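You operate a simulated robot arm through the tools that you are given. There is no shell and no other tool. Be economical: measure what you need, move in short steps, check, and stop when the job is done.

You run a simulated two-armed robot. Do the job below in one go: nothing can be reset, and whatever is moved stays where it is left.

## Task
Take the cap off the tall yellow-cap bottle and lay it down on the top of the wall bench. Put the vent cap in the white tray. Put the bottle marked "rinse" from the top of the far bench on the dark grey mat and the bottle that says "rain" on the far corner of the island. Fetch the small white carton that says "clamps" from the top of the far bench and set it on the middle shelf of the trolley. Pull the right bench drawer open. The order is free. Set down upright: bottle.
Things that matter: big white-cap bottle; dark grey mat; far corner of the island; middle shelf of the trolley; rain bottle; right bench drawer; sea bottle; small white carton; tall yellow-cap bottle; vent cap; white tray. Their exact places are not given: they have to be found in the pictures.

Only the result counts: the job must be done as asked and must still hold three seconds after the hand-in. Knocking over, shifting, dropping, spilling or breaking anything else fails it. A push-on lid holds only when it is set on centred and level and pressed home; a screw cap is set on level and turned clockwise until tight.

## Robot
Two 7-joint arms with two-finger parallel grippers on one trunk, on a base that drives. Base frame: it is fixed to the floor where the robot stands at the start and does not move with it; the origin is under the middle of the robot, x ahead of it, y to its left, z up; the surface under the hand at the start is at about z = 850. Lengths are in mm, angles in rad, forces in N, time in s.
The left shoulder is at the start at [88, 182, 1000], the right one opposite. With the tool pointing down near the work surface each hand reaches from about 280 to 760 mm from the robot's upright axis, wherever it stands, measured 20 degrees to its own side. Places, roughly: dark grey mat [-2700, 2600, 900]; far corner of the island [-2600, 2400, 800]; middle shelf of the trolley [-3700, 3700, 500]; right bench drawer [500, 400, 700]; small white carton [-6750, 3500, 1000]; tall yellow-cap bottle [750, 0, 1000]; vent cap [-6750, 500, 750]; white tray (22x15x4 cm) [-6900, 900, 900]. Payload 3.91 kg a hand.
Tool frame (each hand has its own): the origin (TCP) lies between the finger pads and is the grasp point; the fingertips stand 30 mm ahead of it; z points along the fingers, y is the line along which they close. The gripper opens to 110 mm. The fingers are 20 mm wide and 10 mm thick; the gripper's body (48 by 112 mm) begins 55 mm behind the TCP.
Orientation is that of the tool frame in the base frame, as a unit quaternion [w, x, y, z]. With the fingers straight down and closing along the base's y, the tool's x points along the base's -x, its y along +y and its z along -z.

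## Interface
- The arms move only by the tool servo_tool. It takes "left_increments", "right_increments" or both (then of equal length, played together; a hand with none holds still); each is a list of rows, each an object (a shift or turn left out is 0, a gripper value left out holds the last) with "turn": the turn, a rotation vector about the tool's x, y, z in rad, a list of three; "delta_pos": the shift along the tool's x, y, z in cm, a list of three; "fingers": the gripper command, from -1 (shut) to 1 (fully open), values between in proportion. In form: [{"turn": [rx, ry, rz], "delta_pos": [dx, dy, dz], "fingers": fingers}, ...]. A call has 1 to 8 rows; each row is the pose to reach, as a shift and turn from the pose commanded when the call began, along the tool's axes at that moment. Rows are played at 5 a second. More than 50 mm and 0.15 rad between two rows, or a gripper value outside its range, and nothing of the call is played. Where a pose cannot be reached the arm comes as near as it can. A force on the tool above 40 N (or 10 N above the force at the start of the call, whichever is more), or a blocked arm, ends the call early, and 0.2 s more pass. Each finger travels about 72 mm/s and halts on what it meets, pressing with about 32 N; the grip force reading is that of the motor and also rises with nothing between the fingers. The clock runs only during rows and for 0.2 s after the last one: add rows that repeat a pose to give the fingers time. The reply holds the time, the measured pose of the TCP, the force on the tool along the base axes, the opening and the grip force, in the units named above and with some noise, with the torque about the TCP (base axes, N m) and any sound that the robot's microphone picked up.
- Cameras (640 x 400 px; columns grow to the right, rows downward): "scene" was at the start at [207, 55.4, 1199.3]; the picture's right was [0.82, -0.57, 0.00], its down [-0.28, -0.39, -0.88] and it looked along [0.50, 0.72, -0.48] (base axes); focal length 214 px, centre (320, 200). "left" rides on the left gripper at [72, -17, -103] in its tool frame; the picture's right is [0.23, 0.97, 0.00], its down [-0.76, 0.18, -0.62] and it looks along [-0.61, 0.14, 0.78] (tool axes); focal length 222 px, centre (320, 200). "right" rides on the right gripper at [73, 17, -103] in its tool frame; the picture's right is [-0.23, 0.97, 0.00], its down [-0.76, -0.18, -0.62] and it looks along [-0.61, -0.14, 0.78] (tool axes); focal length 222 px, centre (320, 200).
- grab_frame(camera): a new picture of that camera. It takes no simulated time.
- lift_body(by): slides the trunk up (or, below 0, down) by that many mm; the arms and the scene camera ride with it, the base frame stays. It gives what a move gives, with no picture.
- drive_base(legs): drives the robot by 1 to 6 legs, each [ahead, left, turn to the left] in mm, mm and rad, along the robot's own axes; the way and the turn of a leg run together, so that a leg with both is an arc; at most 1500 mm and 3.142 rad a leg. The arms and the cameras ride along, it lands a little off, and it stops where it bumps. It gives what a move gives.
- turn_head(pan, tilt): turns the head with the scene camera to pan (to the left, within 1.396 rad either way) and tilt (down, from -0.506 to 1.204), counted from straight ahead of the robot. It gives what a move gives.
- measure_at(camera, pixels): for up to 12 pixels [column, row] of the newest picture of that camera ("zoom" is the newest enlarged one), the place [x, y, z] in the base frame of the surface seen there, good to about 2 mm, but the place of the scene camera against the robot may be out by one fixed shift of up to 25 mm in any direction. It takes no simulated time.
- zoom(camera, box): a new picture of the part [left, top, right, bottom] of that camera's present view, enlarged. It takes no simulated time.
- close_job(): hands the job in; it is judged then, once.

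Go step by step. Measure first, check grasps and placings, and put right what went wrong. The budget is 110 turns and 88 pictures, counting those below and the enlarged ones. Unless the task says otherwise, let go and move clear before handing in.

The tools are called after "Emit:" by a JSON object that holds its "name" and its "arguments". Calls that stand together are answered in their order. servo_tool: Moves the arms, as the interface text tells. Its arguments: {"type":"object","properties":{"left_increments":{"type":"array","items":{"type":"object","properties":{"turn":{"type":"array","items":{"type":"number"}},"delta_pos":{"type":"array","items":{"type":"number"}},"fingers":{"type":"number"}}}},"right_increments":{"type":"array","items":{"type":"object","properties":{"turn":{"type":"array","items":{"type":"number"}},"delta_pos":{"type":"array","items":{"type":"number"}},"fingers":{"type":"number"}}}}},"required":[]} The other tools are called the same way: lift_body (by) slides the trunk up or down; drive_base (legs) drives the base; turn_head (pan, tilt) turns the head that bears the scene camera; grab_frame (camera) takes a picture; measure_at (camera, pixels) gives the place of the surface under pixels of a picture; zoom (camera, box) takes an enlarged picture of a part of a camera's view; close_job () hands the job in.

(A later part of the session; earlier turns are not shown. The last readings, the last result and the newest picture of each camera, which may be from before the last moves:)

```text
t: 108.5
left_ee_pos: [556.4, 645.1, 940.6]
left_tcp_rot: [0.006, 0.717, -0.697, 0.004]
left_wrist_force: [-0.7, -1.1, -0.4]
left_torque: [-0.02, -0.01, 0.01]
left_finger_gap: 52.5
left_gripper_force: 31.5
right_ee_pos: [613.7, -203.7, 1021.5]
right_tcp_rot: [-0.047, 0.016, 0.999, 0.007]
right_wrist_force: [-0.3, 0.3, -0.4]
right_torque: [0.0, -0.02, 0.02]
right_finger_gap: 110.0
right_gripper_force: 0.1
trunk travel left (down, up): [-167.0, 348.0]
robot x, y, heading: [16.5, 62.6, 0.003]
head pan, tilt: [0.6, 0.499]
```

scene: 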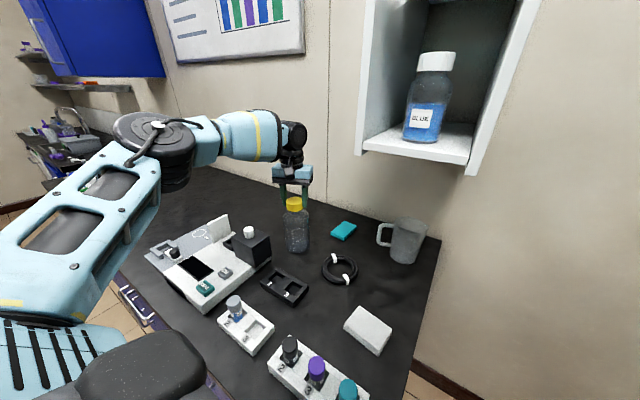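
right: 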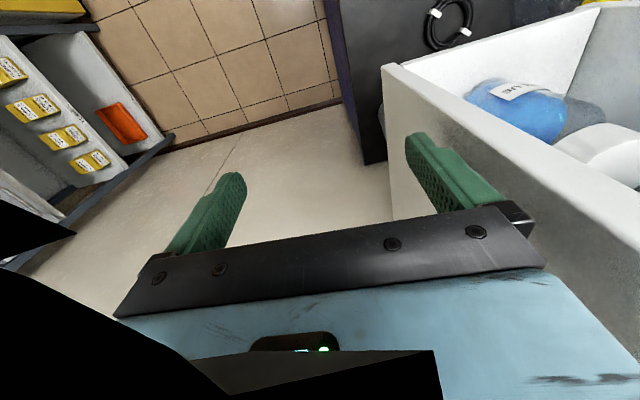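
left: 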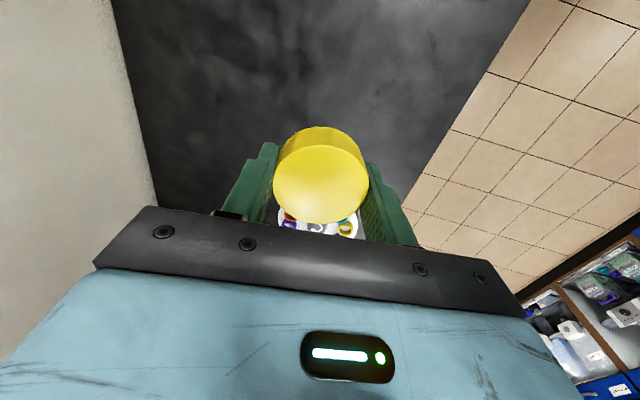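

Level and at z=941. I'll lower the cap towards the bench, then finish with small steps.

Emit:
{"name": "servo_tool", "arguments": {"left_increments": [{"delta_pos": [0, 0, 2.5]}, {"delta_pos": [0, 0, 5]}, {"delta_pos": [0, 0, 5.3]}, {"delta_pos": [0, 0, 5.5]}, {"delta_pos": [0, 0, 5.7]}, {"delta_pos": [0, 0, 5.9]}, {"delta_pos": [0, 0, 5.9]}]}}

Emit:
{"name": "grab_frame", "arguments": {"camera": "left"}}

```text
t: 110.1
left_ee_pos: [557.1, 643.6, 880.4]
left_tcp_rot: [0.006, 0.717, -0.697, 0.005]
left_wrist_force: [0.4, -0.2, -0.6]
left_torque: [-0.01, -0.03, -0.03]
left_finger_gap: 52.5
left_gripper_force: 32.2
right_ee_pos: [613.3, -205.1, 1021.9]
right_tcp_rot: [-0.047, 0.016, 0.999, 0.009]
right_wrist_force: [-0.8, -0.6, -0.6]
right_torque: [-0.01, -0.01, 0.0]
right_finger_gap: 110.1
right_gripper_force: 0.1
trunk travel left (down, up): [-167.0, 348.0]
robot x, y, heading: [15.1, 61.0, 0.008]
head pan, tilt: [0.6, 0.499]
```

```text
50 pictures are left
```

left: 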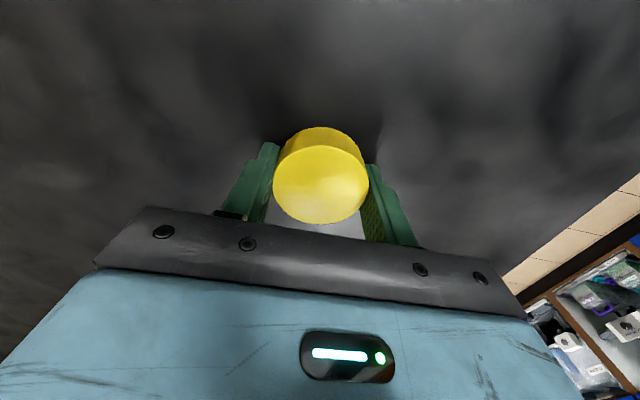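

No contact yet. I'll lower 4 mm more and open.

Emit:
{"name": "servo_tool", "arguments": {"left_increments": [{"delta_pos": [0, 0, 0.2]}, {"delta_pos": [0, 0, 0.4]}, {"delta_pos": [0, 0, 0.4]}]}}

Emit:
{"name": "measure_at", "arguments": {"camera": "left", "pixels": [[320, 185], [320, 215], [320, 110]]}}

```text
t: 110.9
left_ee_pos: [557.0, 643.1, 878.8]
left_tcp_rot: [0.004, 0.717, -0.697, 0.006]
left_wrist_force: [3.3, 7.9, 21.0]
left_torque: [0.4, 0.52, -0.15]
left_finger_gap: 52.4
left_gripper_force: 32.3
right_ee_pos: [612.2, -204.5, 1023.5]
right_tcp_rot: [-0.046, 0.015, 0.999, 0.008]
right_wrist_force: [-0.2, 0.3, 0.3]
right_torque: [-0.03, -0.04, 0.02]
right_finger_gap: 110.0
right_gripper_force: 0.0
trunk travel left (down, up): [-167.0, 348.0]
robot x, y, heading: [16.3, 61.9, 0.0]
head pan, tilt: [0.6, 0.499]
```

```text
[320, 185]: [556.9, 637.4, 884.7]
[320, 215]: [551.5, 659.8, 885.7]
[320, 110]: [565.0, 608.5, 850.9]
```

Contact at 21 N. I'll open the fingers and rise straight up.

Emit:
{"name": "servo_tool", "arguments": {"left_increments": [{"delta_pos": [0, 0, -0.2], "fingers": 0}, {"delta_pos": [0, 0, -0.2], "fingers": 1}, {"delta_pos": [0, 0, -0.2], "fingers": 1}, {"delta_pos": [0, 0, -3], "fingers": 1}, {"delta_pos": [0, 0, -7]}, {"delta_pos": [0, 0, -11.5]}, {"delta_pos": [0, 0, -11.5]}]}}

Emit:
{"name": "grab_frame", "arguments": {"camera": "left"}}

```text
t: 112.5
left_ee_pos: [556.7, 646.0, 990.8]
left_tcp_rot: [0.006, 0.717, -0.697, 0.004]
left_wrist_force: [-0.2, 0.5, 0.8]
left_torque: [0.02, 0.0, -0.01]
left_finger_gap: 110.1
left_gripper_force: 0.0
right_ee_pos: [613.3, -204.4, 1021.9]
right_tcp_rot: [-0.047, 0.016, 0.999, 0.008]
right_wrist_force: [0.0, 0.6, 0.4]
right_torque: [-0.02, 0.06, -0.03]
right_finger_gap: 110.1
right_gripper_force: 0.2
trunk travel left (down, up): [-167.0, 348.0]
robot x, y, heading: [17.8, 63.5, 0.004]
head pan, tilt: [0.6, 0.499]
```

```text
49 pictures are left
```

left: 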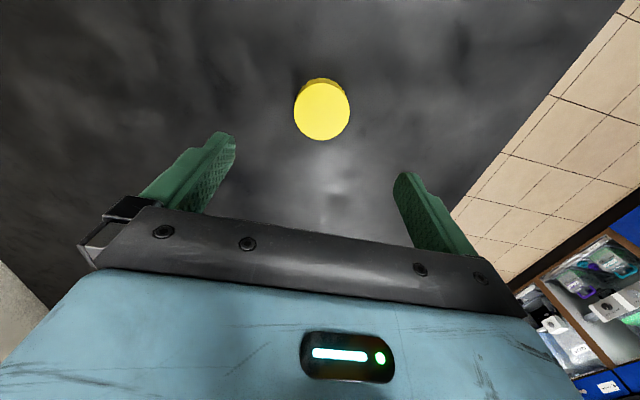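

The cap lies on the bench. Now the drawer: I'll back off and move left so the left hand can point forward at the handle.

Emit:
{"name": "drive_base", "arguments": {"legs": [[-330, 0, 0], [0, 120, 0]]}}

Emit:
{"name": "lift_body", "arguments": {"by": -100}}

Emit:
{"name": "servo_tool", "arguments": {"left_increments": [{"delta_pos": [3, 0, 0], "turn": [0.14, 0, 0]}, {"delta_pos": [6, 0, 0], "turn": [0.28, 0, 0]}, {"delta_pos": [9, 0, 0], "turn": [0.42, 0, 0]}, {"delta_pos": [12, 0, 0], "turn": [0.56, 0, 0]}, {"delta_pos": [15, 0, 0], "turn": [0.7, 0, 0]}, {"delta_pos": [18, 0, 0], "turn": [0.84, 0, 0]}, {"delta_pos": [20, 0, 0], "turn": [0.98, 0, 0]}, {"delta_pos": [20, 0, 0], "turn": [1.12, 0, 0]}]}}

```text
t: 116.0
left_ee_pos: [226.3, 762.0, 991.8]
left_tcp_rot: [0.006, 0.717, -0.697, 0.004]
left_wrist_force: [-0.1, 0.5, -0.7]
left_torque: [-0.01, -0.01, -0.01]
left_finger_gap: 110.0
left_gripper_force: 0.1
right_ee_pos: [280.8, -87.4, 1021.5]
right_tcp_rot: [-0.046, 0.017, 0.999, 0.007]
right_wrist_force: [0.4, -0.6, -0.2]
right_torque: [-0.03, -0.02, 0.02]
right_finger_gap: 109.9
right_gripper_force: 0.0
trunk travel left (down, up): [-167.0, 348.0]
robot x, y, heading: [-317.7, 180.7, 0.002]
head pan, tilt: [0.6, 0.499]
```

```text
t: 117.3
left_ee_pos: [225.0, 762.3, 891.1]
left_tcp_rot: [0.006, 0.717, -0.697, 0.005]
left_wrist_force: [-0.3, 0.4, 0.5]
left_torque: [-0.01, 0.01, 0.03]
left_finger_gap: 110.0
left_gripper_force: 0.3
right_ee_pos: [319.8, -86.3, 867.4]
right_tcp_rot: [-0.091, 0.017, 0.996, 0.008]
right_wrist_force: [0.4, 0.1, -0.3]
right_torque: [0.02, -0.02, 0.0]
right_finger_gap: 109.9
right_gripper_force: 0.0
trunk travel left (down, up): [-67.0, 448.0]
robot x, y, heading: [-312.7, 176.9, -0.001]
head pan, tilt: [0.6, 0.499]
```

```text
t: 119.1
left_ee_pos: [230.8, 562.8, 895.5]
left_tcp_rot: [-0.376, 0.611, -0.588, 0.375]
left_wrist_force: [0.3, 0.0, 0.1]
left_torque: [0.0, 0.03, 0.03]
left_finger_gap: 110.3
left_gripper_force: 0.1
right_ee_pos: [319.5, -87.4, 866.6]
right_tcp_rot: [-0.092, 0.017, 0.996, 0.008]
right_wrist_force: [-1.1, -0.9, 0.3]
right_torque: [0.03, -0.03, 0.04]
right_finger_gap: 110.1
right_gripper_force: 0.0
trunk travel left (down, up): [-67.0, 448.0]
robot x, y, heading: [-314.2, 179.3, 0.006]
head pan, tilt: [0.6, 0.499]
```

The left hand is mostly turned. I'll finish the turn, bring it in front of the handle, and pull the right hand back from the bench edge.

Emit:
{"name": "servo_tool", "arguments": {"left_increments": [{"delta_pos": [3, 3.5, 0.7], "turn": [0.14, 0, 0]}, {"delta_pos": [6, 7, 1.4], "turn": [0.28, 0, 0]}, {"delta_pos": [9, 10.5, 2.1], "turn": [0.42, 0, 0]}, {"delta_pos": [12.8, 13.5, 2.6], "turn": [0.45, 0, 0], "fingers": 0.2}, {"delta_pos": [12.8, 15.3, 3.0], "turn": [0.45, 0, 0], "fingers": 0.2}, {"delta_pos": [12.8, 15.3, 3.0], "turn": [0.45, 0, 0], "fingers": 0.2}], "right_increments": [{"delta_pos": [3, 0, 0]}, {"delta_pos": [6, 0, 0]}, {"delta_pos": [9, 0, 0]}, {"delta_pos": [12, 0, 0]}, {"delta_pos": [12, 0, 0]}, {"delta_pos": [12, 0, 0]}]}}

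Emit:
{"name": "grab_frame", "arguments": {"camera": "left"}}

```text
t: 120.7
left_ee_pos: [266.2, 417.5, 854.1]
left_tcp_rot: [0.548, -0.462, 0.44, -0.541]
left_wrist_force: [1.0, -0.2, 1.1]
left_torque: [0.02, 0.03, 0.02]
left_finger_gap: 66.0
left_gripper_force: 0.1
left hand out of reach, approached as far as the arm can: row 2, 3, 4, 5, 6
right_ee_pos: [201.3, -73.6, 864.8]
right_tcp_rot: [-0.091, 0.018, 0.996, 0.009]
right_wrist_force: [-0.6, -0.4, 0.5]
right_torque: [0.01, -0.01, 0.02]
right_finger_gap: 109.9
right_gripper_force: 0.0
right hand out of reach, approached as far as the arm can: row 1, 2, 3, 4, 5, 6
trunk travel left (down, up): [-67.0, 448.0]
robot x, y, heading: [-314.7, 181.7, 0.001]
head pan, tilt: [0.6, 0.499]
stopped in row 6 (left hand): the arm was blocked; the commanded pose is now the measured one
```

```text
48 pictures are left
```

left: 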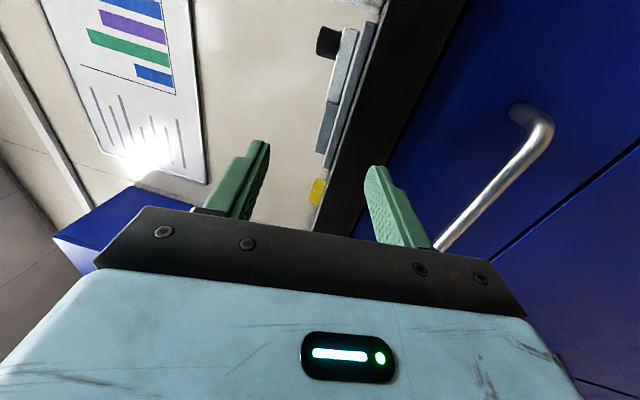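

The arm stopped short, at z=854. The handle is visible at (520,110)–(440,245); I'll measure it with this exact camera.

Emit:
{"name": "measure_at", "arguments": {"camera": "left", "pixels": [[525, 112], [535, 150], [500, 180], [460, 225], [480, 100], [395, 90], [440, 60], [545, 215], [330, 190]]}}

```text
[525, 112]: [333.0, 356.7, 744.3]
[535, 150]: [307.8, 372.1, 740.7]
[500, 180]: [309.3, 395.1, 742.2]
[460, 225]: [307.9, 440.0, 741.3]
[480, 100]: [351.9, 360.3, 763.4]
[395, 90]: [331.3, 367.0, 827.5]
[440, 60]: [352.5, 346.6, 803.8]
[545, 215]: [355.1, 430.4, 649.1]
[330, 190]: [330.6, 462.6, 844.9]
```

The bar is at x≈313, z≈743, y from 362 to 508, with the drawer face at x≈353. The arm seems cramped with the trunk this low, so I'll raise the trunk and reach down with the arm instead.

Emit:
{"name": "drive_base", "arguments": {"legs": [[-80, 0, 0]]}}

Emit:
{"name": "lift_body", "arguments": {"by": 170}}

Emit:
{"name": "servo_tool", "arguments": {"left_increments": [{"delta_pos": [0, 4, 0], "turn": [-0.1, 0, 0]}, {"delta_pos": [0, 8, 0], "turn": [-0.186, 0, 0]}, {"delta_pos": [0, 12, -1], "turn": [-0.186, 0, 0]}, {"delta_pos": [0, 16, -2], "turn": [-0.186, 0, 0]}, {"delta_pos": [0, 20, -3], "turn": [-0.186, 0, 0]}, {"delta_pos": [0, 24, -4], "turn": [-0.186, 0, 0]}, {"delta_pos": [0, 27, -5], "turn": [-0.186, 0, 0]}, {"delta_pos": [0, 27, -5], "turn": [-0.186, 0, 0]}]}}

```text
t: 121.8
left_ee_pos: [188.4, 418.5, 853.1]
left_tcp_rot: [0.547, -0.463, 0.441, -0.54]
left_wrist_force: [-0.6, 0.5, 0.4]
left_torque: [-0.01, -0.02, 0.04]
left_finger_gap: 65.8
left_gripper_force: 0.0
right_ee_pos: [123.5, -72.7, 865.1]
right_tcp_rot: [-0.09, 0.017, 0.996, 0.008]
right_wrist_force: [0.0, -0.3, -0.5]
right_torque: [0.01, -0.02, -0.03]
right_finger_gap: 109.8
right_gripper_force: 0.0
trunk travel left (down, up): [-67.0, 448.0]
robot x, y, heading: [-397.2, 178.9, 0.002]
head pan, tilt: [0.6, 0.499]
```

```text
t: 123.7
left_ee_pos: [180.6, 416.8, 1040.5]
left_tcp_rot: [0.554, -0.454, 0.433, -0.547]
left_wrist_force: [1.1, -0.3, 0.6]
left_torque: [0.0, 0.0, 0.0]
left_finger_gap: 65.8
left_gripper_force: 0.0
right_ee_pos: [123.8, -73.0, 1032.8]
right_tcp_rot: [-0.092, 0.016, 0.996, 0.008]
right_wrist_force: [-1.1, 0.0, 0.6]
right_torque: [0.04, 0.0, -0.01]
right_finger_gap: 110.1
right_gripper_force: 0.1
trunk travel left (down, up): [-237.0, 278.0]
robot x, y, heading: [-393.1, 178.0, 0.002]
head pan, tilt: [0.6, 0.499]
```

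```text
t: 125.5
left_ee_pos: [200.0, 396.7, 981.0]
left_tcp_rot: [0.511, -0.503, 0.483, -0.502]
left_wrist_force: [-0.6, 0.4, -0.1]
left_torque: [-0.05, 0.02, 0.05]
left_finger_gap: 65.8
left_gripper_force: 0.0
left hand out of reach, approached as far as the arm can: row 1, 2, 3, 4, 5, 6, 7, 8
right_ee_pos: [122.8, -73.9, 1033.7]
right_tcp_rot: [-0.092, 0.017, 0.996, 0.008]
right_wrist_force: [-0.4, 0.0, -0.5]
right_torque: [0.0, -0.01, -0.01]
right_finger_gap: 110.1
right_gripper_force: 0.1
trunk travel left (down, up): [-237.0, 278.0]
robot x, y, heading: [-394.0, 180.4, 0.0]
head pan, tilt: [0.6, 0.499]
```

The hand now points level forward at z=981. Lowering the trunk by 235 would put it at handle height, so I'll do that and check.

Emit:
{"name": "lift_body", "arguments": {"by": -235}}

```text
t: 128.0
left_ee_pos: [202.7, 396.6, 746.6]
left_tcp_rot: [0.509, -0.503, 0.482, -0.505]
left_wrist_force: [-0.4, -0.2, 0.1]
left_torque: [0.02, -0.01, 0.0]
left_finger_gap: 66.3
left_gripper_force: 0.0
right_ee_pos: [122.4, -73.3, 798.2]
right_tcp_rot: [-0.091, 0.017, 0.996, 0.008]
right_wrist_force: [-0.3, 0.2, 0.2]
right_torque: [0.0, -0.02, 0.0]
right_finger_gap: 110.2
right_gripper_force: 0.1
trunk travel left (down, up): [-2.0, 513.0]
robot x, y, heading: [-396.7, 177.4, 0.004]
head pan, tilt: [0.6, 0.499]
```

The hand is at (203,397,747), level. I'll drive left 25 and forward 108 so the fingers straddle the bar.

Emit:
{"name": "drive_base", "arguments": {"legs": [[0, 25, 0], [105, 0, 0]]}}

Emit:
{"name": "grab_frame", "arguments": {"camera": "left"}}

```text
t: 129.6
left_ee_pos: [306.3, 422.0, 745.1]
left_tcp_rot: [0.511, -0.503, 0.481, -0.504]
left_wrist_force: [0.1, 0.2, 0.6]
left_torque: [0.01, 0.05, -0.02]
left_finger_gap: 65.8
left_gripper_force: 0.0
right_ee_pos: [226.6, -46.5, 798.9]
right_tcp_rot: [-0.092, 0.017, 0.996, 0.007]
right_wrist_force: [-0.8, -0.5, -0.9]
right_torque: [-0.01, 0.04, -0.01]
right_finger_gap: 109.9
right_gripper_force: 0.1
trunk travel left (down, up): [-2.0, 513.0]
robot x, y, heading: [-292.7, 205.8, 0.002]
head pan, tilt: [0.6, 0.499]
```

```text
47 pictures are left
```

left: 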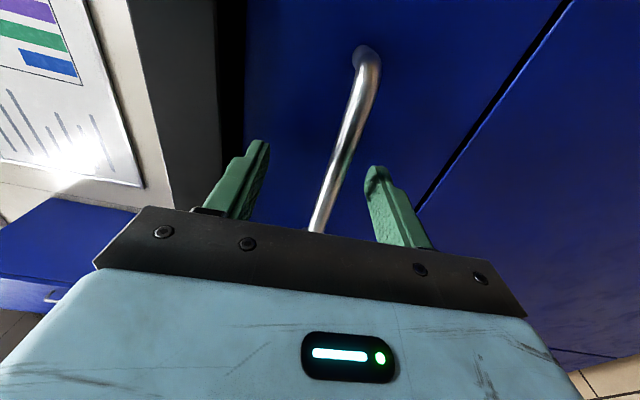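

The bar lies between the fingers. I'll close on it and then pull by driving back.

Emit:
{"name": "servo_tool", "arguments": {"left_increments": [{"fingers": -1}, {"fingers": -1}, {"fingers": -1}, {"fingers": -1}, {"fingers": -1}]}}

Emit:
{"name": "drive_base", "arguments": {"legs": [[-200, 0, 0]]}}

Emit:
{"name": "grab_frame", "arguments": {"camera": "left"}}

```text
t: 130.6
left_ee_pos: [306.9, 421.6, 737.9]
left_tcp_rot: [-0.506, 0.507, -0.49, 0.497]
left_wrist_force: [1.3, 3.4, -2.5]
left_torque: [0.59, 0.09, -0.54]
left_finger_gap: 11.7
left_gripper_force: 44.9
right_ee_pos: [227.3, -47.5, 800.3]
right_tcp_rot: [-0.091, 0.016, 0.996, 0.008]
right_wrist_force: [0.6, 0.3, 0.1]
right_torque: [0.0, -0.01, 0.0]
right_finger_gap: 109.8
right_gripper_force: 0.0
trunk travel left (down, up): [-2.0, 513.0]
robot x, y, heading: [-294.8, 206.2, 0.002]
head pan, tilt: [0.6, 0.499]
stopped in row 4 (left hand): the force on the tool passed its limit at 41 N (the readings are from after the stop); the commanded pose is now the measured one
```

```text
t: 132.2
left_ee_pos: [106.0, 422.6, 738.8]
left_tcp_rot: [-0.507, 0.507, -0.488, 0.498]
left_wrist_force: [1.6, 7.0, -11.1]
left_torque: [0.72, 0.09, -0.1]
left_finger_gap: 11.7
left_gripper_force: 45.0
right_ee_pos: [28.4, -46.1, 798.6]
right_tcp_rot: [-0.093, 0.017, 0.995, 0.007]
right_wrist_force: [-0.1, -0.5, -0.4]
right_torque: [-0.01, -0.03, 0.0]
right_finger_gap: 109.8
right_gripper_force: 0.0
trunk travel left (down, up): [-2.0, 513.0]
robot x, y, heading: [-492.8, 206.0, 0.006]
head pan, tilt: [0.6, 0.499]
```

```text
46 pictures are left
```

left: 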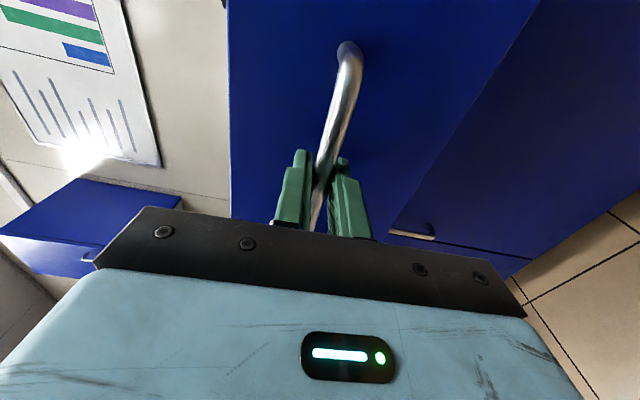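

The drawer is 200 mm open. I'll pull 60 mm more, release, and back away.

Emit:
{"name": "drive_base", "arguments": {"legs": [[-60, 0, 0]]}}

Emit:
{"name": "servo_tool", "arguments": {"left_increments": [{"fingers": 0.1}, {"fingers": 0.1}, {"fingers": 0.1}]}}

Emit:
{"name": "drive_base", "arguments": {"legs": [[-250, 0, 0]]}}

Emit:
{"name": "lift_body", "arguments": {"by": 260}}

Emit:
{"name": "turn_head", "arguments": {"pan": 0.5, "tilt": 0.4}}

Emit:
{"name": "grab_frame", "arguments": {"camera": "scene"}}

```text
t: 133.2
left_ee_pos: [45.4, 420.6, 738.2]
left_tcp_rot: [-0.506, 0.508, -0.488, 0.497]
left_wrist_force: [-0.9, 3.9, -5.1]
left_torque: [0.64, 0.04, 0.13]
left_finger_gap: 11.6
left_gripper_force: 45.4
right_ee_pos: [-32.7, -47.1, 798.9]
right_tcp_rot: [-0.091, 0.016, 0.996, 0.007]
right_wrist_force: [1.0, -0.2, 0.5]
right_torque: [0.03, 0.0, 0.03]
right_finger_gap: 110.0
right_gripper_force: 0.1
trunk travel left (down, up): [-2.0, 513.0]
robot x, y, heading: [-554.0, 204.2, 0.007]
head pan, tilt: [0.6, 0.499]
```

```text
t: 133.9
left_ee_pos: [46.4, 421.2, 736.6]
left_tcp_rot: [-0.506, 0.508, -0.489, 0.497]
left_wrist_force: [-1.2, 0.5, 0.1]
left_torque: [-0.05, 0.03, -0.02]
left_finger_gap: 60.4
left_gripper_force: 0.1
right_ee_pos: [-33.5, -47.5, 798.0]
right_tcp_rot: [-0.091, 0.016, 0.996, 0.007]
right_wrist_force: [0.9, 0.5, 0.1]
right_torque: [0.01, -0.01, 0.0]
right_finger_gap: 110.1
right_gripper_force: 0.0
trunk travel left (down, up): [-2.0, 513.0]
robot x, y, heading: [-552.4, 202.6, 0.006]
head pan, tilt: [0.6, 0.499]
```

```text
t: 135.8
left_ee_pos: [-203.8, 420.9, 738.7]
left_tcp_rot: [-0.507, 0.508, -0.488, 0.497]
left_wrist_force: [-0.5, -0.3, -0.8]
left_torque: [-0.03, -0.04, 0.0]
left_finger_gap: 60.3
left_gripper_force: 0.1
right_ee_pos: [-282.9, -48.9, 799.1]
right_tcp_rot: [-0.091, 0.017, 0.996, 0.007]
right_wrist_force: [0.0, 0.9, 0.1]
right_torque: [0.0, 0.0, -0.02]
right_finger_gap: 110.2
right_gripper_force: 0.1
trunk travel left (down, up): [-2.0, 513.0]
robot x, y, heading: [-802.2, 204.5, -0.0]
head pan, tilt: [0.6, 0.499]
```

```text
t: 138.4
left_ee_pos: [-208.3, 419.4, 1009.4]
left_tcp_rot: [0.512, -0.501, 0.484, -0.502]
left_wrist_force: [-0.1, -0.3, -0.4]
left_torque: [-0.01, 0.0, 0.02]
left_finger_gap: 60.3
left_gripper_force: 0.1
right_ee_pos: [-281.7, -50.4, 1058.8]
right_tcp_rot: [-0.093, 0.017, 0.996, 0.008]
right_wrist_force: [-0.2, -0.4, 0.1]
right_torque: [-0.02, -0.01, -0.01]
right_finger_gap: 109.7
right_gripper_force: 0.0
trunk travel left (down, up): [-262.0, 253.0]
robot x, y, heading: [-802.4, 205.1, 0.005]
head pan, tilt: [0.6, 0.499]
```

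```text
t: 139.1
left_ee_pos: [-208.6, 420.3, 1010.6]
left_tcp_rot: [0.512, -0.502, 0.485, -0.501]
left_wrist_force: [0.6, -0.2, 0.3]
left_torque: [-0.02, -0.01, 0.0]
left_finger_gap: 60.5
left_gripper_force: 0.1
right_ee_pos: [-283.0, -48.9, 1058.6]
right_tcp_rot: [-0.092, 0.017, 0.996, 0.007]
right_wrist_force: [0.4, -0.2, -0.9]
right_torque: [-0.03, -0.04, 0.03]
right_finger_gap: 110.0
right_gripper_force: 0.2
trunk travel left (down, up): [-262.0, 253.0]
robot x, y, heading: [-801.5, 203.9, 0.005]
head pan, tilt: [0.499, 0.4]
```

```text
45 pictures are left
```

scene: 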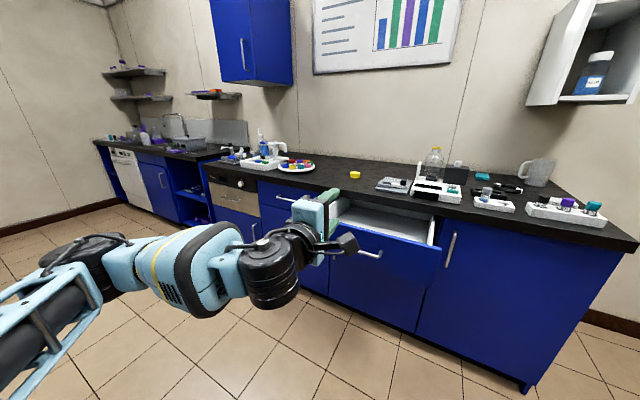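

The drawer is open and the cap lies on the bench. Now I'll turn around toward the far bench and look.

Emit:
{"name": "drive_base", "arguments": {"legs": [[-150, 0, 0], [0, 0, 3.136]]}}

Emit:
{"name": "turn_head", "arguments": {"pan": -0.3, "tilt": 0.25}}

Emit:
{"name": "grab_frame", "arguments": {"camera": "scene"}}

```text
t: 144.2
left_ee_pos: [-1058.6, 806.4, 1018.9]
left_tcp_rot: [0.719, -0.691, 0.047, -0.055]
left_wrist_force: [0.4, -0.7, 0.2]
left_torque: [0.0, -0.01, 0.02]
left_finger_gap: 60.1
left_gripper_force: 0.1
right_ee_pos: [-631.0, 695.3, 1057.0]
right_tcp_rot: [-0.076, -0.656, 0.749, -0.052]
right_wrist_force: [-0.8, -0.2, 1.4]
right_torque: [0.03, -0.01, 0.01]
right_finger_gap: 110.1
right_gripper_force: 0.0
trunk travel left (down, up): [-262.0, 253.0]
robot x, y, heading: [-945.0, 202.6, 1.471]
head pan, tilt: [0.499, 0.4]
stopped in leg 2: the robot was blocked; the commanded pose is now the measured one
```

```text
t: 145.4
left_ee_pos: [-1058.9, 809.4, 1016.4]
left_tcp_rot: [0.717, -0.693, 0.046, -0.052]
left_wrist_force: [-0.1, -0.1, 0.0]
left_torque: [-0.01, 0.02, -0.02]
left_finger_gap: 60.2
left_gripper_force: 0.1
right_ee_pos: [-630.5, 699.0, 1052.5]
right_tcp_rot: [-0.08, -0.656, 0.748, -0.053]
right_wrist_force: [-0.1, 0.3, 0.1]
right_torque: [0.01, -0.06, 0.01]
right_finger_gap: 109.8
right_gripper_force: 0.1
trunk travel left (down, up): [-262.0, 253.0]
robot x, y, heading: [-946.6, 206.2, 1.478]
head pan, tilt: [-0.3, 0.25]
```

```text
44 pictures are left
```

scene: 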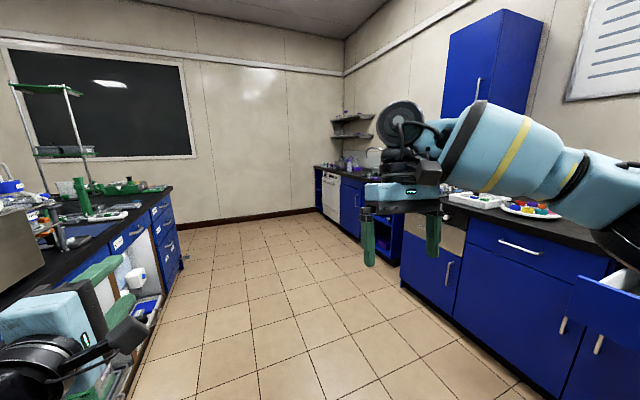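

The turn was stopped: an island stands close on the left and the left hand is near it. I'll look to the left.

Emit:
{"name": "turn_head", "arguments": {"pan": 0.9, "tilt": 0.35}}

Emit:
{"name": "grab_frame", "arguments": {"camera": "scene"}}

Emit:
{"name": "grab_frame", "arguments": {"camera": "left"}}

```text
t: 146.8
left_ee_pos: [-1058.9, 808.3, 1015.0]
left_tcp_rot: [0.717, -0.694, 0.045, -0.053]
left_wrist_force: [0.4, -0.7, -1.0]
left_torque: [-0.01, 0.02, -0.03]
left_finger_gap: 60.6
left_gripper_force: 0.0
right_ee_pos: [-630.9, 698.8, 1053.7]
right_tcp_rot: [-0.079, -0.656, 0.749, -0.053]
right_wrist_force: [-0.8, 0.2, -0.6]
right_torque: [-0.01, 0.03, 0.03]
right_finger_gap: 110.1
right_gripper_force: 0.0
trunk travel left (down, up): [-262.0, 253.0]
robot x, y, heading: [-947.0, 205.0, 1.48]
head pan, tilt: [0.901, 0.351]
```

```text
43 pictures are left
```

scene: 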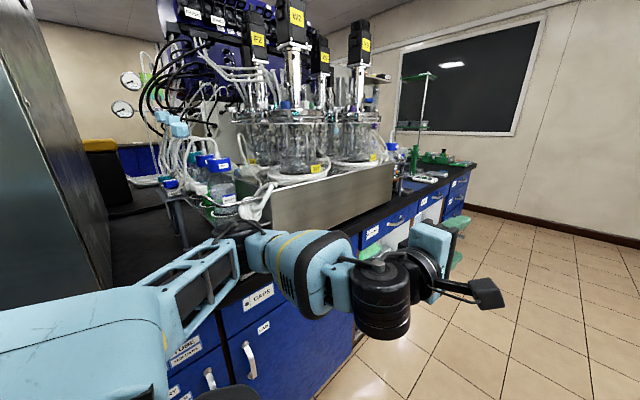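

```text
42 pictures are left
```

left: 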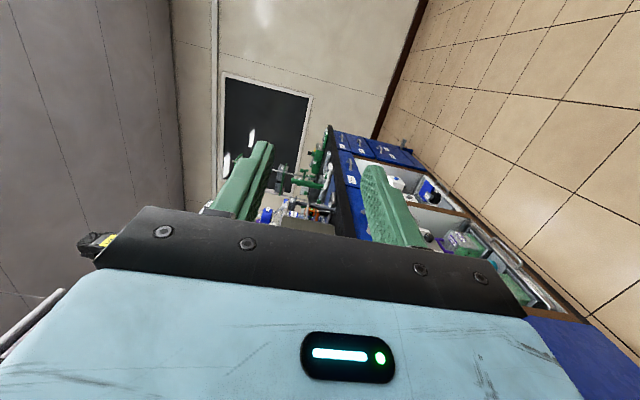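

Delicate glassware stands on the island close to the elbow, but nothing looks knocked over. I'll measure the island's extent before moving.

Emit:
{"name": "measure_at", "arguments": {"camera": "scene", "pixels": [[470, 170], [455, 185], [350, 230], [230, 300], [350, 300], [130, 270], [80, 200], [100, 150], [590, 230], [260, 340], [225, 175], [310, 395]]}}

Emit:
{"name": "drive_base", "arguments": {"legs": [[0, 0, -0.15]]}}

```text
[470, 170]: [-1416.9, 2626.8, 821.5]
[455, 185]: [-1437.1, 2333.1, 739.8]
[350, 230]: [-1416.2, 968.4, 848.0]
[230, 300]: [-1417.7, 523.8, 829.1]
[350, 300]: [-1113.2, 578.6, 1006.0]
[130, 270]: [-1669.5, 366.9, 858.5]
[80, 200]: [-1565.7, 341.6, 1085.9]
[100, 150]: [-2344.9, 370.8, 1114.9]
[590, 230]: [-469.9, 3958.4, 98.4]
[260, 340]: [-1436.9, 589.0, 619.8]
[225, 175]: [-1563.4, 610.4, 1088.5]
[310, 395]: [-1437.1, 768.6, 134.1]
```

```text
t: 147.8
left_ee_pos: [-985.2, 821.3, 1012.7]
left_tcp_rot: [0.711, -0.69, 0.09, -0.104]
left_wrist_force: [0.7, 0.1, -0.6]
left_torque: [0.01, 0.02, -0.02]
left_finger_gap: 60.2
left_gripper_force: 0.1
right_ee_pos: [-574.1, 648.3, 1056.3]
right_tcp_rot: [-0.08, -0.599, 0.795, -0.051]
right_wrist_force: [0.4, 0.7, 0.2]
right_torque: [-0.02, 0.01, -0.02]
right_finger_gap: 109.9
right_gripper_force: 0.1
trunk travel left (down, up): [-262.0, 253.0]
robot x, y, heading: [-941.4, 201.2, 1.329]
head pan, tilt: [0.901, 0.351]
```

The island runs along x≈−1417 up to y≈2627, and the north wall is near y≈3960. I'll drive up the aisle, turn left past the island's end, and look.

Emit:
{"name": "drive_base", "arguments": {"legs": [[0, -300, 0], [0, 0, 0.242], [1400, 0, 0], [1370, 0, 0], [0, 0, 1.571], [0, -320, 0]]}}

Emit:
{"name": "turn_head", "arguments": {"pan": 0.1, "tilt": 0.25}}

Emit:
{"name": "grab_frame", "arguments": {"camera": "scene"}}

```text
t: 171.7
left_ee_pos: [-1259.1, 3025.9, 1013.2]
left_tcp_rot: [0.52, -0.495, -0.488, 0.496]
left_wrist_force: [0.3, 0.4, -1.1]
left_torque: [-0.01, -0.01, 0.03]
left_finger_gap: 60.5
left_gripper_force: 0.1
right_ee_pos: [-1191.6, 3467.5, 1057.3]
right_tcp_rot: [0.008, 0.995, -0.018, 0.094]
right_wrist_force: [0.2, 0.5, -0.2]
right_torque: [-0.01, 0.04, 0.0]
right_finger_gap: 110.2
right_gripper_force: 0.0
trunk travel left (down, up): [-262.0, 253.0]
robot x, y, heading: [-673.3, 3214.4, -3.137]
head pan, tilt: [0.901, 0.351]
```

```text
t: 172.8
left_ee_pos: [-1259.8, 3025.0, 1012.6]
left_tcp_rot: [0.52, -0.494, -0.488, 0.496]
left_wrist_force: [-0.2, -0.1, 0.2]
left_torque: [0.01, -0.02, -0.02]
left_finger_gap: 60.5
left_gripper_force: 0.0
right_ee_pos: [-1191.0, 3467.8, 1057.2]
right_tcp_rot: [0.007, 0.995, -0.018, 0.094]
right_wrist_force: [-0.7, -0.1, -0.1]
right_torque: [-0.07, -0.01, -0.03]
right_finger_gap: 109.8
right_gripper_force: 0.1
trunk travel left (down, up): [-262.0, 253.0]
robot x, y, heading: [-670.4, 3216.4, -3.14]
head pan, tilt: [0.099, 0.25]
```

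```text
41 pictures are left
```

scene: 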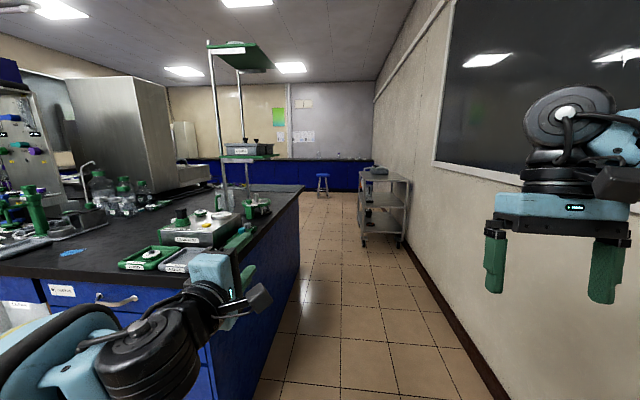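

The corridor ahead is clear, with the trolley at (385,210) and a stool at (322,180). I'll measure clearances.

Emit:
{"name": "measure_at", "arguments": {"camera": "scene", "pixels": [[300, 190], [250, 235], [245, 260], [362, 195], [405, 195], [398, 240], [366, 235], [322, 190], [375, 180], [375, 212], [460, 330], [250, 175]]}}

Emit:
{"name": "zoom", "arguments": {"camera": "scene", "box": [180, 120, 420, 270]}}

```text
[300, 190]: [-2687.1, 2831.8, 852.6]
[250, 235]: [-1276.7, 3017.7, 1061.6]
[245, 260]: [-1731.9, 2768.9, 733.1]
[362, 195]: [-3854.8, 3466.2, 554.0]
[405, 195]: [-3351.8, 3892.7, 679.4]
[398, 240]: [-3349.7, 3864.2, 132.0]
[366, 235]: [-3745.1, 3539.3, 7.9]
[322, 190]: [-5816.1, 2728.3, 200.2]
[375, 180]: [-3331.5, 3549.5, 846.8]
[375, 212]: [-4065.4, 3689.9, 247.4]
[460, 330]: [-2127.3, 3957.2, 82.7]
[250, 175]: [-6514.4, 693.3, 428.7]
```

```text
2.67 times, centred on (300, 195) of scene
```

zoom: 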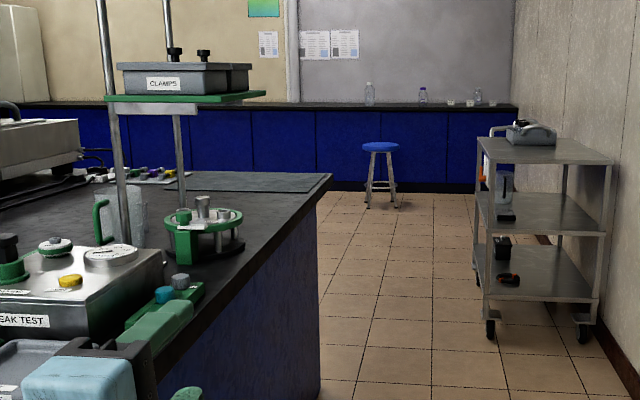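

The island's far corner is at about (−2692,2811), and the trolley covers x −3330…−4065, y ≥ 3450. I'll drive on along the wall side, then angle left past the corner.

Emit:
{"name": "drive_base", "arguments": {"legs": [[0, -165, 0], [1400, 0, 0], [580, 0, 0], [0, 250, 0], [420, 0, 0]]}}

Emit:
{"name": "turn_head", "arguments": {"pan": 0.35, "tilt": 0.3}}

Emit:
{"name": "grab_frame", "arguments": {"camera": "scene"}}

```text
t: 188.9
left_ee_pos: [-3654.2, 2906.0, 1013.5]
left_tcp_rot: [0.516, -0.491, -0.492, 0.499]
left_wrist_force: [-0.4, 0.0, 0.1]
left_torque: [-0.02, 0.02, 0.0]
left_finger_gap: 60.6
left_gripper_force: 0.1
right_ee_pos: [-3592.0, 3348.5, 1057.0]
right_tcp_rot: [0.007, 0.995, -0.01, 0.094]
right_wrist_force: [0.0, 0.4, 0.1]
right_torque: [-0.04, -0.02, 0.01]
right_finger_gap: 110.0
right_gripper_force: 0.1
trunk travel left (down, up): [-262.0, 253.0]
robot x, y, heading: [-3068.3, 3101.9, -3.122]
head pan, tilt: [0.099, 0.25]
```

```text
t: 189.7
left_ee_pos: [-3653.9, 2905.0, 1012.9]
left_tcp_rot: [0.516, -0.492, -0.493, 0.499]
left_wrist_force: [0.8, 0.3, 0.4]
left_torque: [0.03, -0.02, 0.05]
left_finger_gap: 60.5
left_gripper_force: 0.0
right_ee_pos: [-3592.2, 3348.0, 1056.3]
right_tcp_rot: [0.007, 0.996, -0.011, 0.093]
right_wrist_force: [-0.1, 0.1, -0.1]
right_torque: [-0.01, 0.01, 0.01]
right_finger_gap: 109.9
right_gripper_force: 0.0
trunk travel left (down, up): [-262.0, 253.0]
robot x, y, heading: [-3067.0, 3100.9, -3.123]
head pan, tilt: [0.351, 0.3]
```

```text
39 pictures are left
```

scene: 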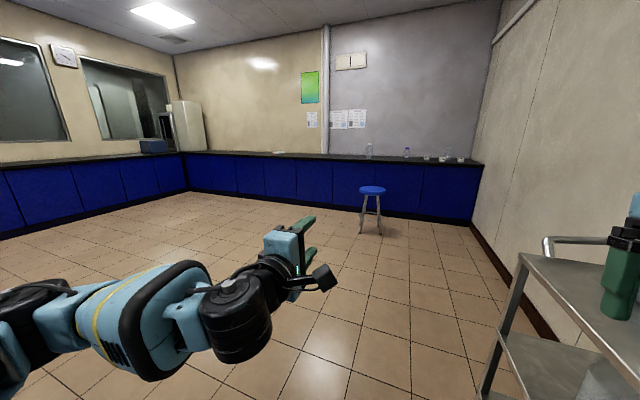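

The room ahead is open. I'll zoom on the items of the far bench and measure them.

Emit:
{"name": "zoom", "arguments": {"camera": "scene", "box": [260, 120, 500, 240]}}

Emit:
{"name": "measure_at", "arguments": {"camera": "scene", "pixels": [[370, 152], [407, 153], [426, 157], [442, 158], [449, 154], [460, 160], [278, 152], [372, 189], [400, 185], [400, 161]]}}

```text
2.67 times, centred on (380, 180) of scene
```

zoom: 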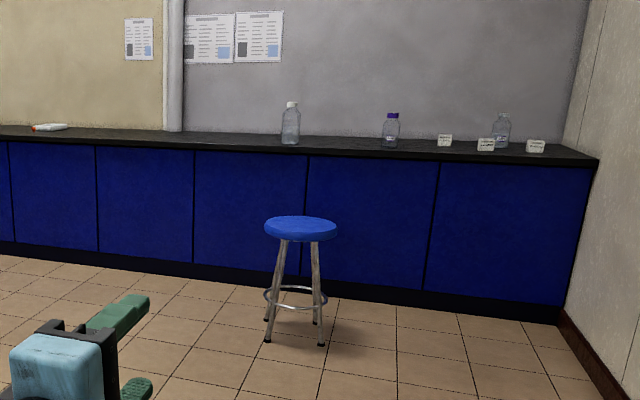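

```text
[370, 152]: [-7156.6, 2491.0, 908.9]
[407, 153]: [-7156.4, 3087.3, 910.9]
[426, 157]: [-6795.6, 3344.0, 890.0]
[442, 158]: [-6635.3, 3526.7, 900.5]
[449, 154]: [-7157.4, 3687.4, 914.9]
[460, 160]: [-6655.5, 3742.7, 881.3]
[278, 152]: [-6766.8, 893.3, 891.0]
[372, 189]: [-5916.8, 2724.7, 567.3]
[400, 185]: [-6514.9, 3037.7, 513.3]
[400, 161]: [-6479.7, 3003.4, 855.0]
```

Three cartons and three bottles stand on the far bench near y 2440–3740. I'll drive closer, keeping clear of the stool.

Emit:
{"name": "drive_base", "arguments": {"legs": [[0, 120, -0.0186], [1500, 0, 0], [0, -220, 0], [1300, 0, 0]]}}

Emit:
{"name": "turn_head", "arguments": {"pan": 0.0, "tilt": 0.35}}

Emit:
{"name": "grab_frame", "arguments": {"camera": "scene"}}

Emit:
{"name": "zoom", "arguments": {"camera": "scene", "box": [220, 130, 460, 280]}}

```text
t: 191.3
left_ee_pos: [-3654.5, 2826.2, 1015.3]
left_tcp_rot: [0.517, -0.495, -0.488, 0.499]
left_wrist_force: [-0.5, 0.3, 0.0]
left_torque: [-0.02, -0.01, -0.01]
left_finger_gap: 60.6
left_gripper_force: 0.1
right_ee_pos: [-3589.6, 3267.4, 1055.1]
right_tcp_rot: [0.012, 0.995, -0.016, 0.094]
right_wrist_force: [-0.1, -1.3, 0.0]
right_torque: [-0.02, 0.02, -0.03]
right_finger_gap: 109.9
right_gripper_force: 0.1
trunk travel left (down, up): [-262.0, 253.0]
robot x, y, heading: [-3064.8, 3011.0, -3.131]
head pan, tilt: [0.351, 0.3]
stopped in leg 1: the robot was blocked; the commanded pose is now the measured one
```

```text
t: 192.1
left_ee_pos: [-3654.8, 2827.7, 1014.9]
left_tcp_rot: [0.517, -0.496, -0.488, 0.498]
left_wrist_force: [0.4, -0.3, 0.6]
left_torque: [0.01, 0.01, -0.03]
left_finger_gap: 60.5
left_gripper_force: 0.0
right_ee_pos: [-3588.3, 3270.1, 1053.9]
right_tcp_rot: [0.012, 0.995, -0.015, 0.094]
right_wrist_force: [-0.6, 0.1, -0.6]
right_torque: [0.01, 0.02, 0.01]
right_finger_gap: 110.0
right_gripper_force: 0.0
trunk travel left (down, up): [-262.0, 253.0]
robot x, y, heading: [-3064.0, 3006.9, -3.13]
head pan, tilt: [0.0, 0.351]
```

```text
37 pictures are left
```

scene: 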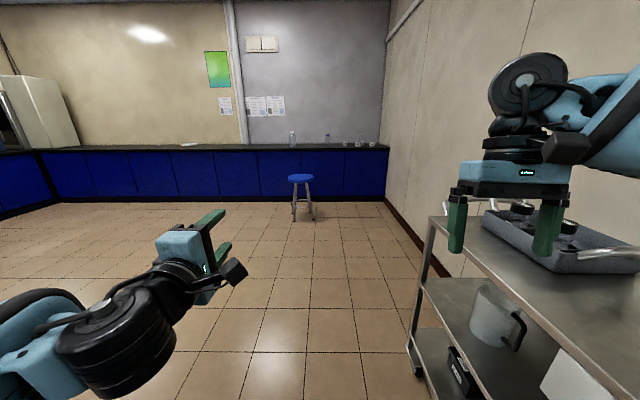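

```text
2.67 times, centred on (340, 205) of scene
```

zoom: 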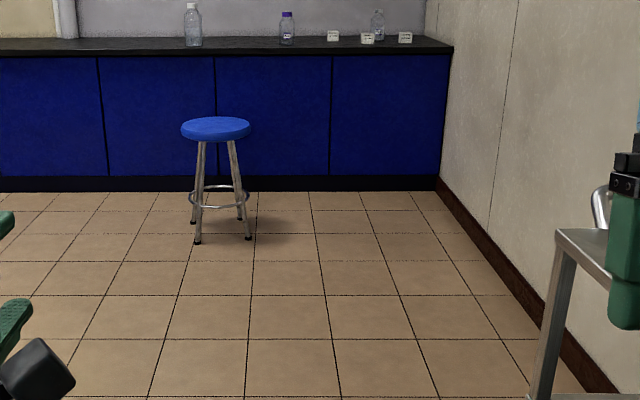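

The base touched the island's corner, so I'll go straight ahead first. The trolley is 110 mm clear of the right hand.

Emit:
{"name": "drive_base", "arguments": {"legs": [[500, 0, -0.011], [1050, 0, 0], [0, -200, 0], [1400, 0, 0]]}}

Emit:
{"name": "grab_frame", "arguments": {"camera": "scene"}}

Emit:
{"name": "zoom", "arguments": {"camera": "scene", "box": [200, 100, 460, 260]}}

```text
t: 208.7
left_ee_pos: [-6612.1, 3016.4, 1013.1]
left_tcp_rot: [0.521, -0.496, -0.488, 0.495]
left_wrist_force: [0.5, -0.9, 0.7]
left_torque: [0.01, 0.0, -0.02]
left_finger_gap: 60.3
left_gripper_force: 0.1
right_ee_pos: [-6543.3, 3457.5, 1056.4]
right_tcp_rot: [0.008, 0.995, -0.021, 0.094]
right_wrist_force: [-0.3, 0.3, -1.0]
right_torque: [0.0, -0.03, 0.01]
right_finger_gap: 110.0
right_gripper_force: 0.1
trunk travel left (down, up): [-262.0, 253.0]
robot x, y, heading: [-6024.1, 3200.8, -3.142]
head pan, tilt: [0.0, 0.351]
```

```text
35 pictures are left
```

scene: 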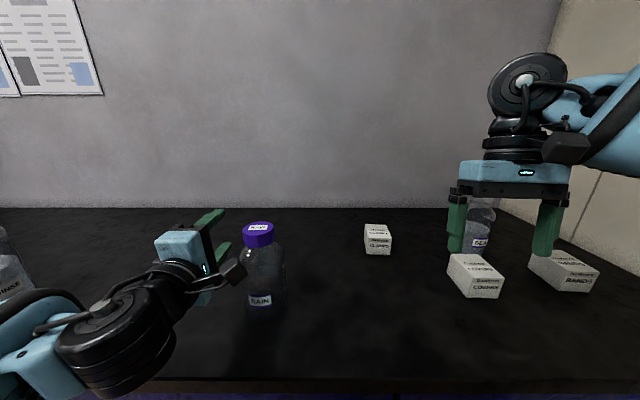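

```text
2.46 times, centred on (330, 180) of scene
```

zoom: 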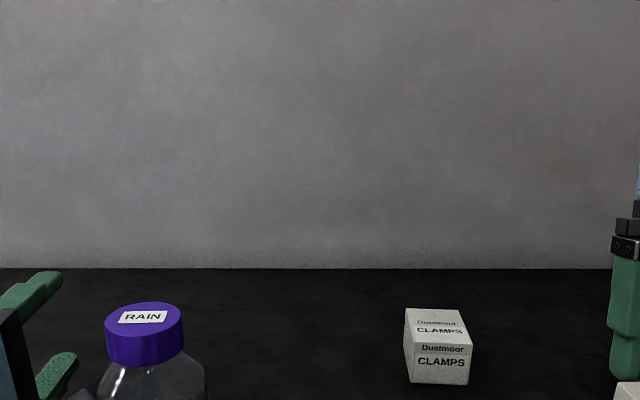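

The CLAMPS carton is at (377,240), the RAIN bottle with a purple cap at (262,265), and RINSE at the left edge (5,285). I'll measure them.

Emit:
{"name": "measure_at", "arguments": {"camera": "scene", "pixels": [[376, 228], [366, 227], [387, 227], [367, 240], [390, 241], [378, 252], [258, 227], [258, 240], [245, 236], [272, 236], [263, 290], [5, 260]]}}

Emit:
{"name": "grab_frame", "arguments": {"camera": "right"}}

```text
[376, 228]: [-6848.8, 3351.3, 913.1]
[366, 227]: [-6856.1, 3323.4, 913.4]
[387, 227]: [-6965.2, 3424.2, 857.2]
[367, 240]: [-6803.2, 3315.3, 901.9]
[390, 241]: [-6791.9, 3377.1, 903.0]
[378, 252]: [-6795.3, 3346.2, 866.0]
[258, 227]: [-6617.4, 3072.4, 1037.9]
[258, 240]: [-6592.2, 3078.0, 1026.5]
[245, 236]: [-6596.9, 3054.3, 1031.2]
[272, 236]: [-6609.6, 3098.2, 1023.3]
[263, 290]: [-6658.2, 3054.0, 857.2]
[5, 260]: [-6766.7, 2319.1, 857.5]
```

```text
33 pictures are left
```

right: 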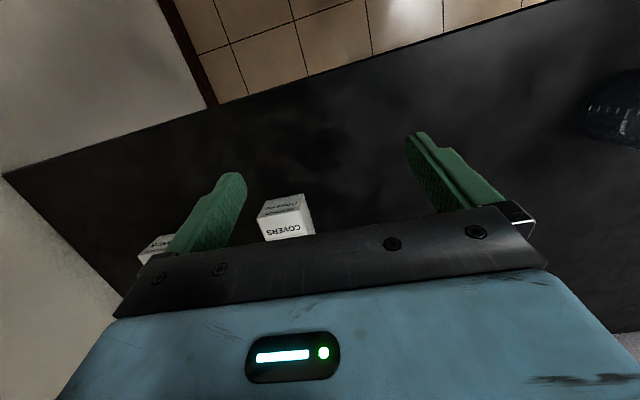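

The carton centre is about (−6832,3326) after correction, and the RAIN cap about (−6622,3055,1031). I'll back off, raise the trunk, and turn both hands to point straight down.

Emit:
{"name": "drive_base", "arguments": {"legs": [[-250, 0, 0], [0, -80, 0]]}}

Emit:
{"name": "lift_body", "arguments": {"by": 130}}

Emit:
{"name": "servo_tool", "arguments": {"left_increments": [{"turn": [-0.14, 0, 0]}, {"turn": [-0.28, 0, 0]}, {"turn": [-0.42, 0, 0]}, {"turn": [-0.56, 0, 0]}, {"turn": [-0.7, 0, 0], "fingers": 1}, {"turn": [-0.84, 0, 0], "fingers": 1}, {"turn": [-0.98, 0, 0]}, {"turn": [-1.12, 0, 0]}], "right_increments": [{"turn": [0, -0.1, 0]}, {"turn": [0, -0.185, 0]}, {"turn": [0, -0.185, 0]}, {"turn": [0, -0.185, 0]}, {"turn": [0, -0.185, 0]}, {"turn": [0, -0.185, 0]}, {"turn": [0, -0.185, 0]}, {"turn": [0, -0.185, 0]}]}}

Emit:
{"name": "servo_tool", "arguments": {"left_increments": [{"turn": [-0.14, 0, 0]}, {"turn": [-0.28, 0, 0]}, {"turn": [-0.42, 0, 0]}, {"turn": [-0.45, 0, 0]}, {"turn": [-0.45, 0, 0]}]}}

```text
t: 211.4
left_ee_pos: [-6361.1, 3097.0, 1014.1]
left_tcp_rot: [0.521, -0.495, -0.487, 0.496]
left_wrist_force: [0.0, 0.4, -0.4]
left_torque: [-0.01, 0.0, -0.01]
left_finger_gap: 60.5
left_gripper_force: 0.1
right_ee_pos: [-6291.4, 3537.4, 1056.8]
right_tcp_rot: [0.009, 0.995, -0.02, 0.094]
right_wrist_force: [-0.6, 0.1, 0.1]
right_torque: [0.0, -0.02, -0.02]
right_finger_gap: 110.0
right_gripper_force: 0.1
trunk travel left (down, up): [-262.0, 253.0]
robot x, y, heading: [-5773.7, 3282.2, -3.139]
head pan, tilt: [0.0, 0.351]
```

```text
t: 213.0
left_ee_pos: [-6342.0, 3097.5, 1195.6]
left_tcp_rot: [0.545, -0.47, -0.459, 0.521]
left_wrist_force: [-0.2, 0.3, -1.3]
left_torque: [0.01, 0.02, -0.01]
left_finger_gap: 60.2
left_gripper_force: 0.1
right_ee_pos: [-6291.7, 3537.8, 1186.2]
right_tcp_rot: [0.008, 0.995, -0.019, 0.095]
right_wrist_force: [0.5, 0.4, -0.3]
right_torque: [-0.02, -0.01, 0.01]
right_finger_gap: 110.4
right_gripper_force: 0.1
trunk travel left (down, up): [-392.0, 123.0]
robot x, y, heading: [-5774.1, 3284.1, -3.141]
head pan, tilt: [0.0, 0.351]
```

```text
t: 214.8
left_ee_pos: [-6341.7, 3096.1, 1197.5]
left_tcp_rot: [-0.21, 0.689, 0.665, -0.199]
left_wrist_force: [-0.2, -0.1, 0.4]
left_torque: [0.03, -0.02, 0.0]
left_finger_gap: 109.9
left_gripper_force: 0.0
right_ee_pos: [-6292.9, 3538.1, 1186.8]
right_tcp_rot: [0.007, 1.0, -0.022, 0.002]
right_wrist_force: [-0.4, -0.4, -0.4]
right_torque: [0.01, 0.0, 0.02]
right_finger_gap: 109.9
right_gripper_force: 0.0
trunk travel left (down, up): [-392.0, 123.0]
robot x, y, heading: [-5773.3, 3280.2, -3.141]
head pan, tilt: [0.0, 0.351]
```

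```text
t: 216.0
left_ee_pos: [-6327.8, 3074.7, 1191.8]
left_tcp_rot: [-0.053, 0.718, 0.693, -0.044]
left_wrist_force: [-0.2, -0.6, 0.3]
left_torque: [0.02, -0.05, -0.01]
left_finger_gap: 110.2
left_gripper_force: 0.0
left hand out of reach, approached as far as the arm can: row 3, 4, 5
right_ee_pos: [-6292.4, 3536.2, 1186.6]
right_tcp_rot: [0.006, 1.0, -0.021, 0.003]
right_wrist_force: [-0.4, 0.1, -0.7]
right_torque: [0.0, 0.0, 0.03]
right_finger_gap: 109.8
right_gripper_force: 0.0
trunk travel left (down, up): [-392.0, 123.0]
robot x, y, heading: [-5772.6, 3281.9, -3.141]
head pan, tilt: [0.0, 0.351]
```

The left hand still leans forward by 0.14 rad. I'll level it while pulling it back and down a little, then drive up to the RAIN bottle.

Emit:
{"name": "servo_tool", "arguments": {"left_increments": [{"delta_pos": [0, 2.5, 2.5], "turn": [-0.07, 0, 0]}, {"delta_pos": [0, 5, 5], "turn": [-0.14, 0, 0]}, {"delta_pos": [0, 7.5, 8], "turn": [-0.14, 0, 0]}, {"delta_pos": [0, 7.5, 8], "turn": [-0.14, 0, 0]}]}}

Emit:
{"name": "drive_base", "arguments": {"legs": [[270, 0, 0]]}}

Emit:
{"name": "grab_frame", "arguments": {"camera": "left"}}

```text
t: 217.0
left_ee_pos: [-6265.0, 3075.1, 1100.9]
left_tcp_rot: [-0.003, 0.719, 0.695, 0.004]
left_wrist_force: [0.0, 0.0, 0.0]
left_torque: [0.01, 0.0, 0.05]
left_finger_gap: 110.0
left_gripper_force: 0.0
right_ee_pos: [-6292.2, 3538.5, 1187.1]
right_tcp_rot: [0.006, 1.0, -0.021, 0.001]
right_wrist_force: [-0.9, 0.4, 0.0]
right_torque: [-0.03, -0.02, 0.04]
right_finger_gap: 109.9
right_gripper_force: 0.1
trunk travel left (down, up): [-392.0, 123.0]
robot x, y, heading: [-5773.8, 3283.5, -3.139]
head pan, tilt: [0.0, 0.351]
```

```text
t: 218.9
left_ee_pos: [-6535.9, 3075.6, 1100.9]
left_tcp_rot: [-0.003, 0.72, 0.694, 0.003]
left_wrist_force: [0.7, 0.8, 0.5]
left_torque: [-0.02, 0.03, 0.0]
left_finger_gap: 109.8
left_gripper_force: 0.1
right_ee_pos: [-6563.2, 3537.4, 1187.8]
right_tcp_rot: [0.007, 1.0, -0.02, 0.001]
right_wrist_force: [0.2, -0.4, 0.5]
right_torque: [0.02, -0.01, 0.01]
right_finger_gap: 109.9
right_gripper_force: 0.1
trunk travel left (down, up): [-392.0, 123.0]
robot x, y, heading: [-6046.0, 3280.6, -3.14]
head pan, tilt: [0.0, 0.351]
```

```text
32 pictures are left
```

left: 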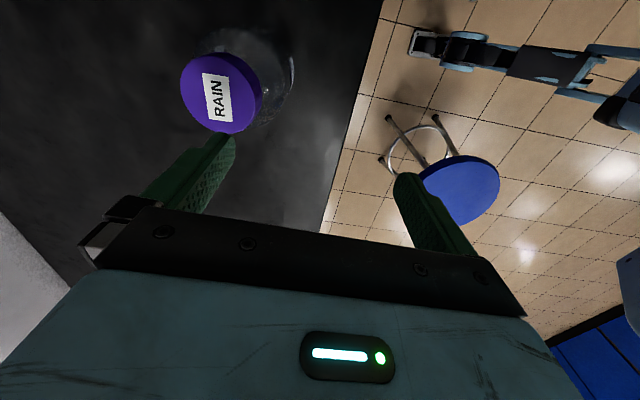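

Emit:
{"name": "measure_at", "arguments": {"camera": "left", "pixels": [[220, 94], [185, 93], [258, 95], [220, 60], [222, 128]]}}

```text
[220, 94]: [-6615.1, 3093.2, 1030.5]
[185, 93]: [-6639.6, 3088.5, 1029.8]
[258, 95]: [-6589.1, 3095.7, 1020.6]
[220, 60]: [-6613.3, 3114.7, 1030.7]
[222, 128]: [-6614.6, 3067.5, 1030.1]
```

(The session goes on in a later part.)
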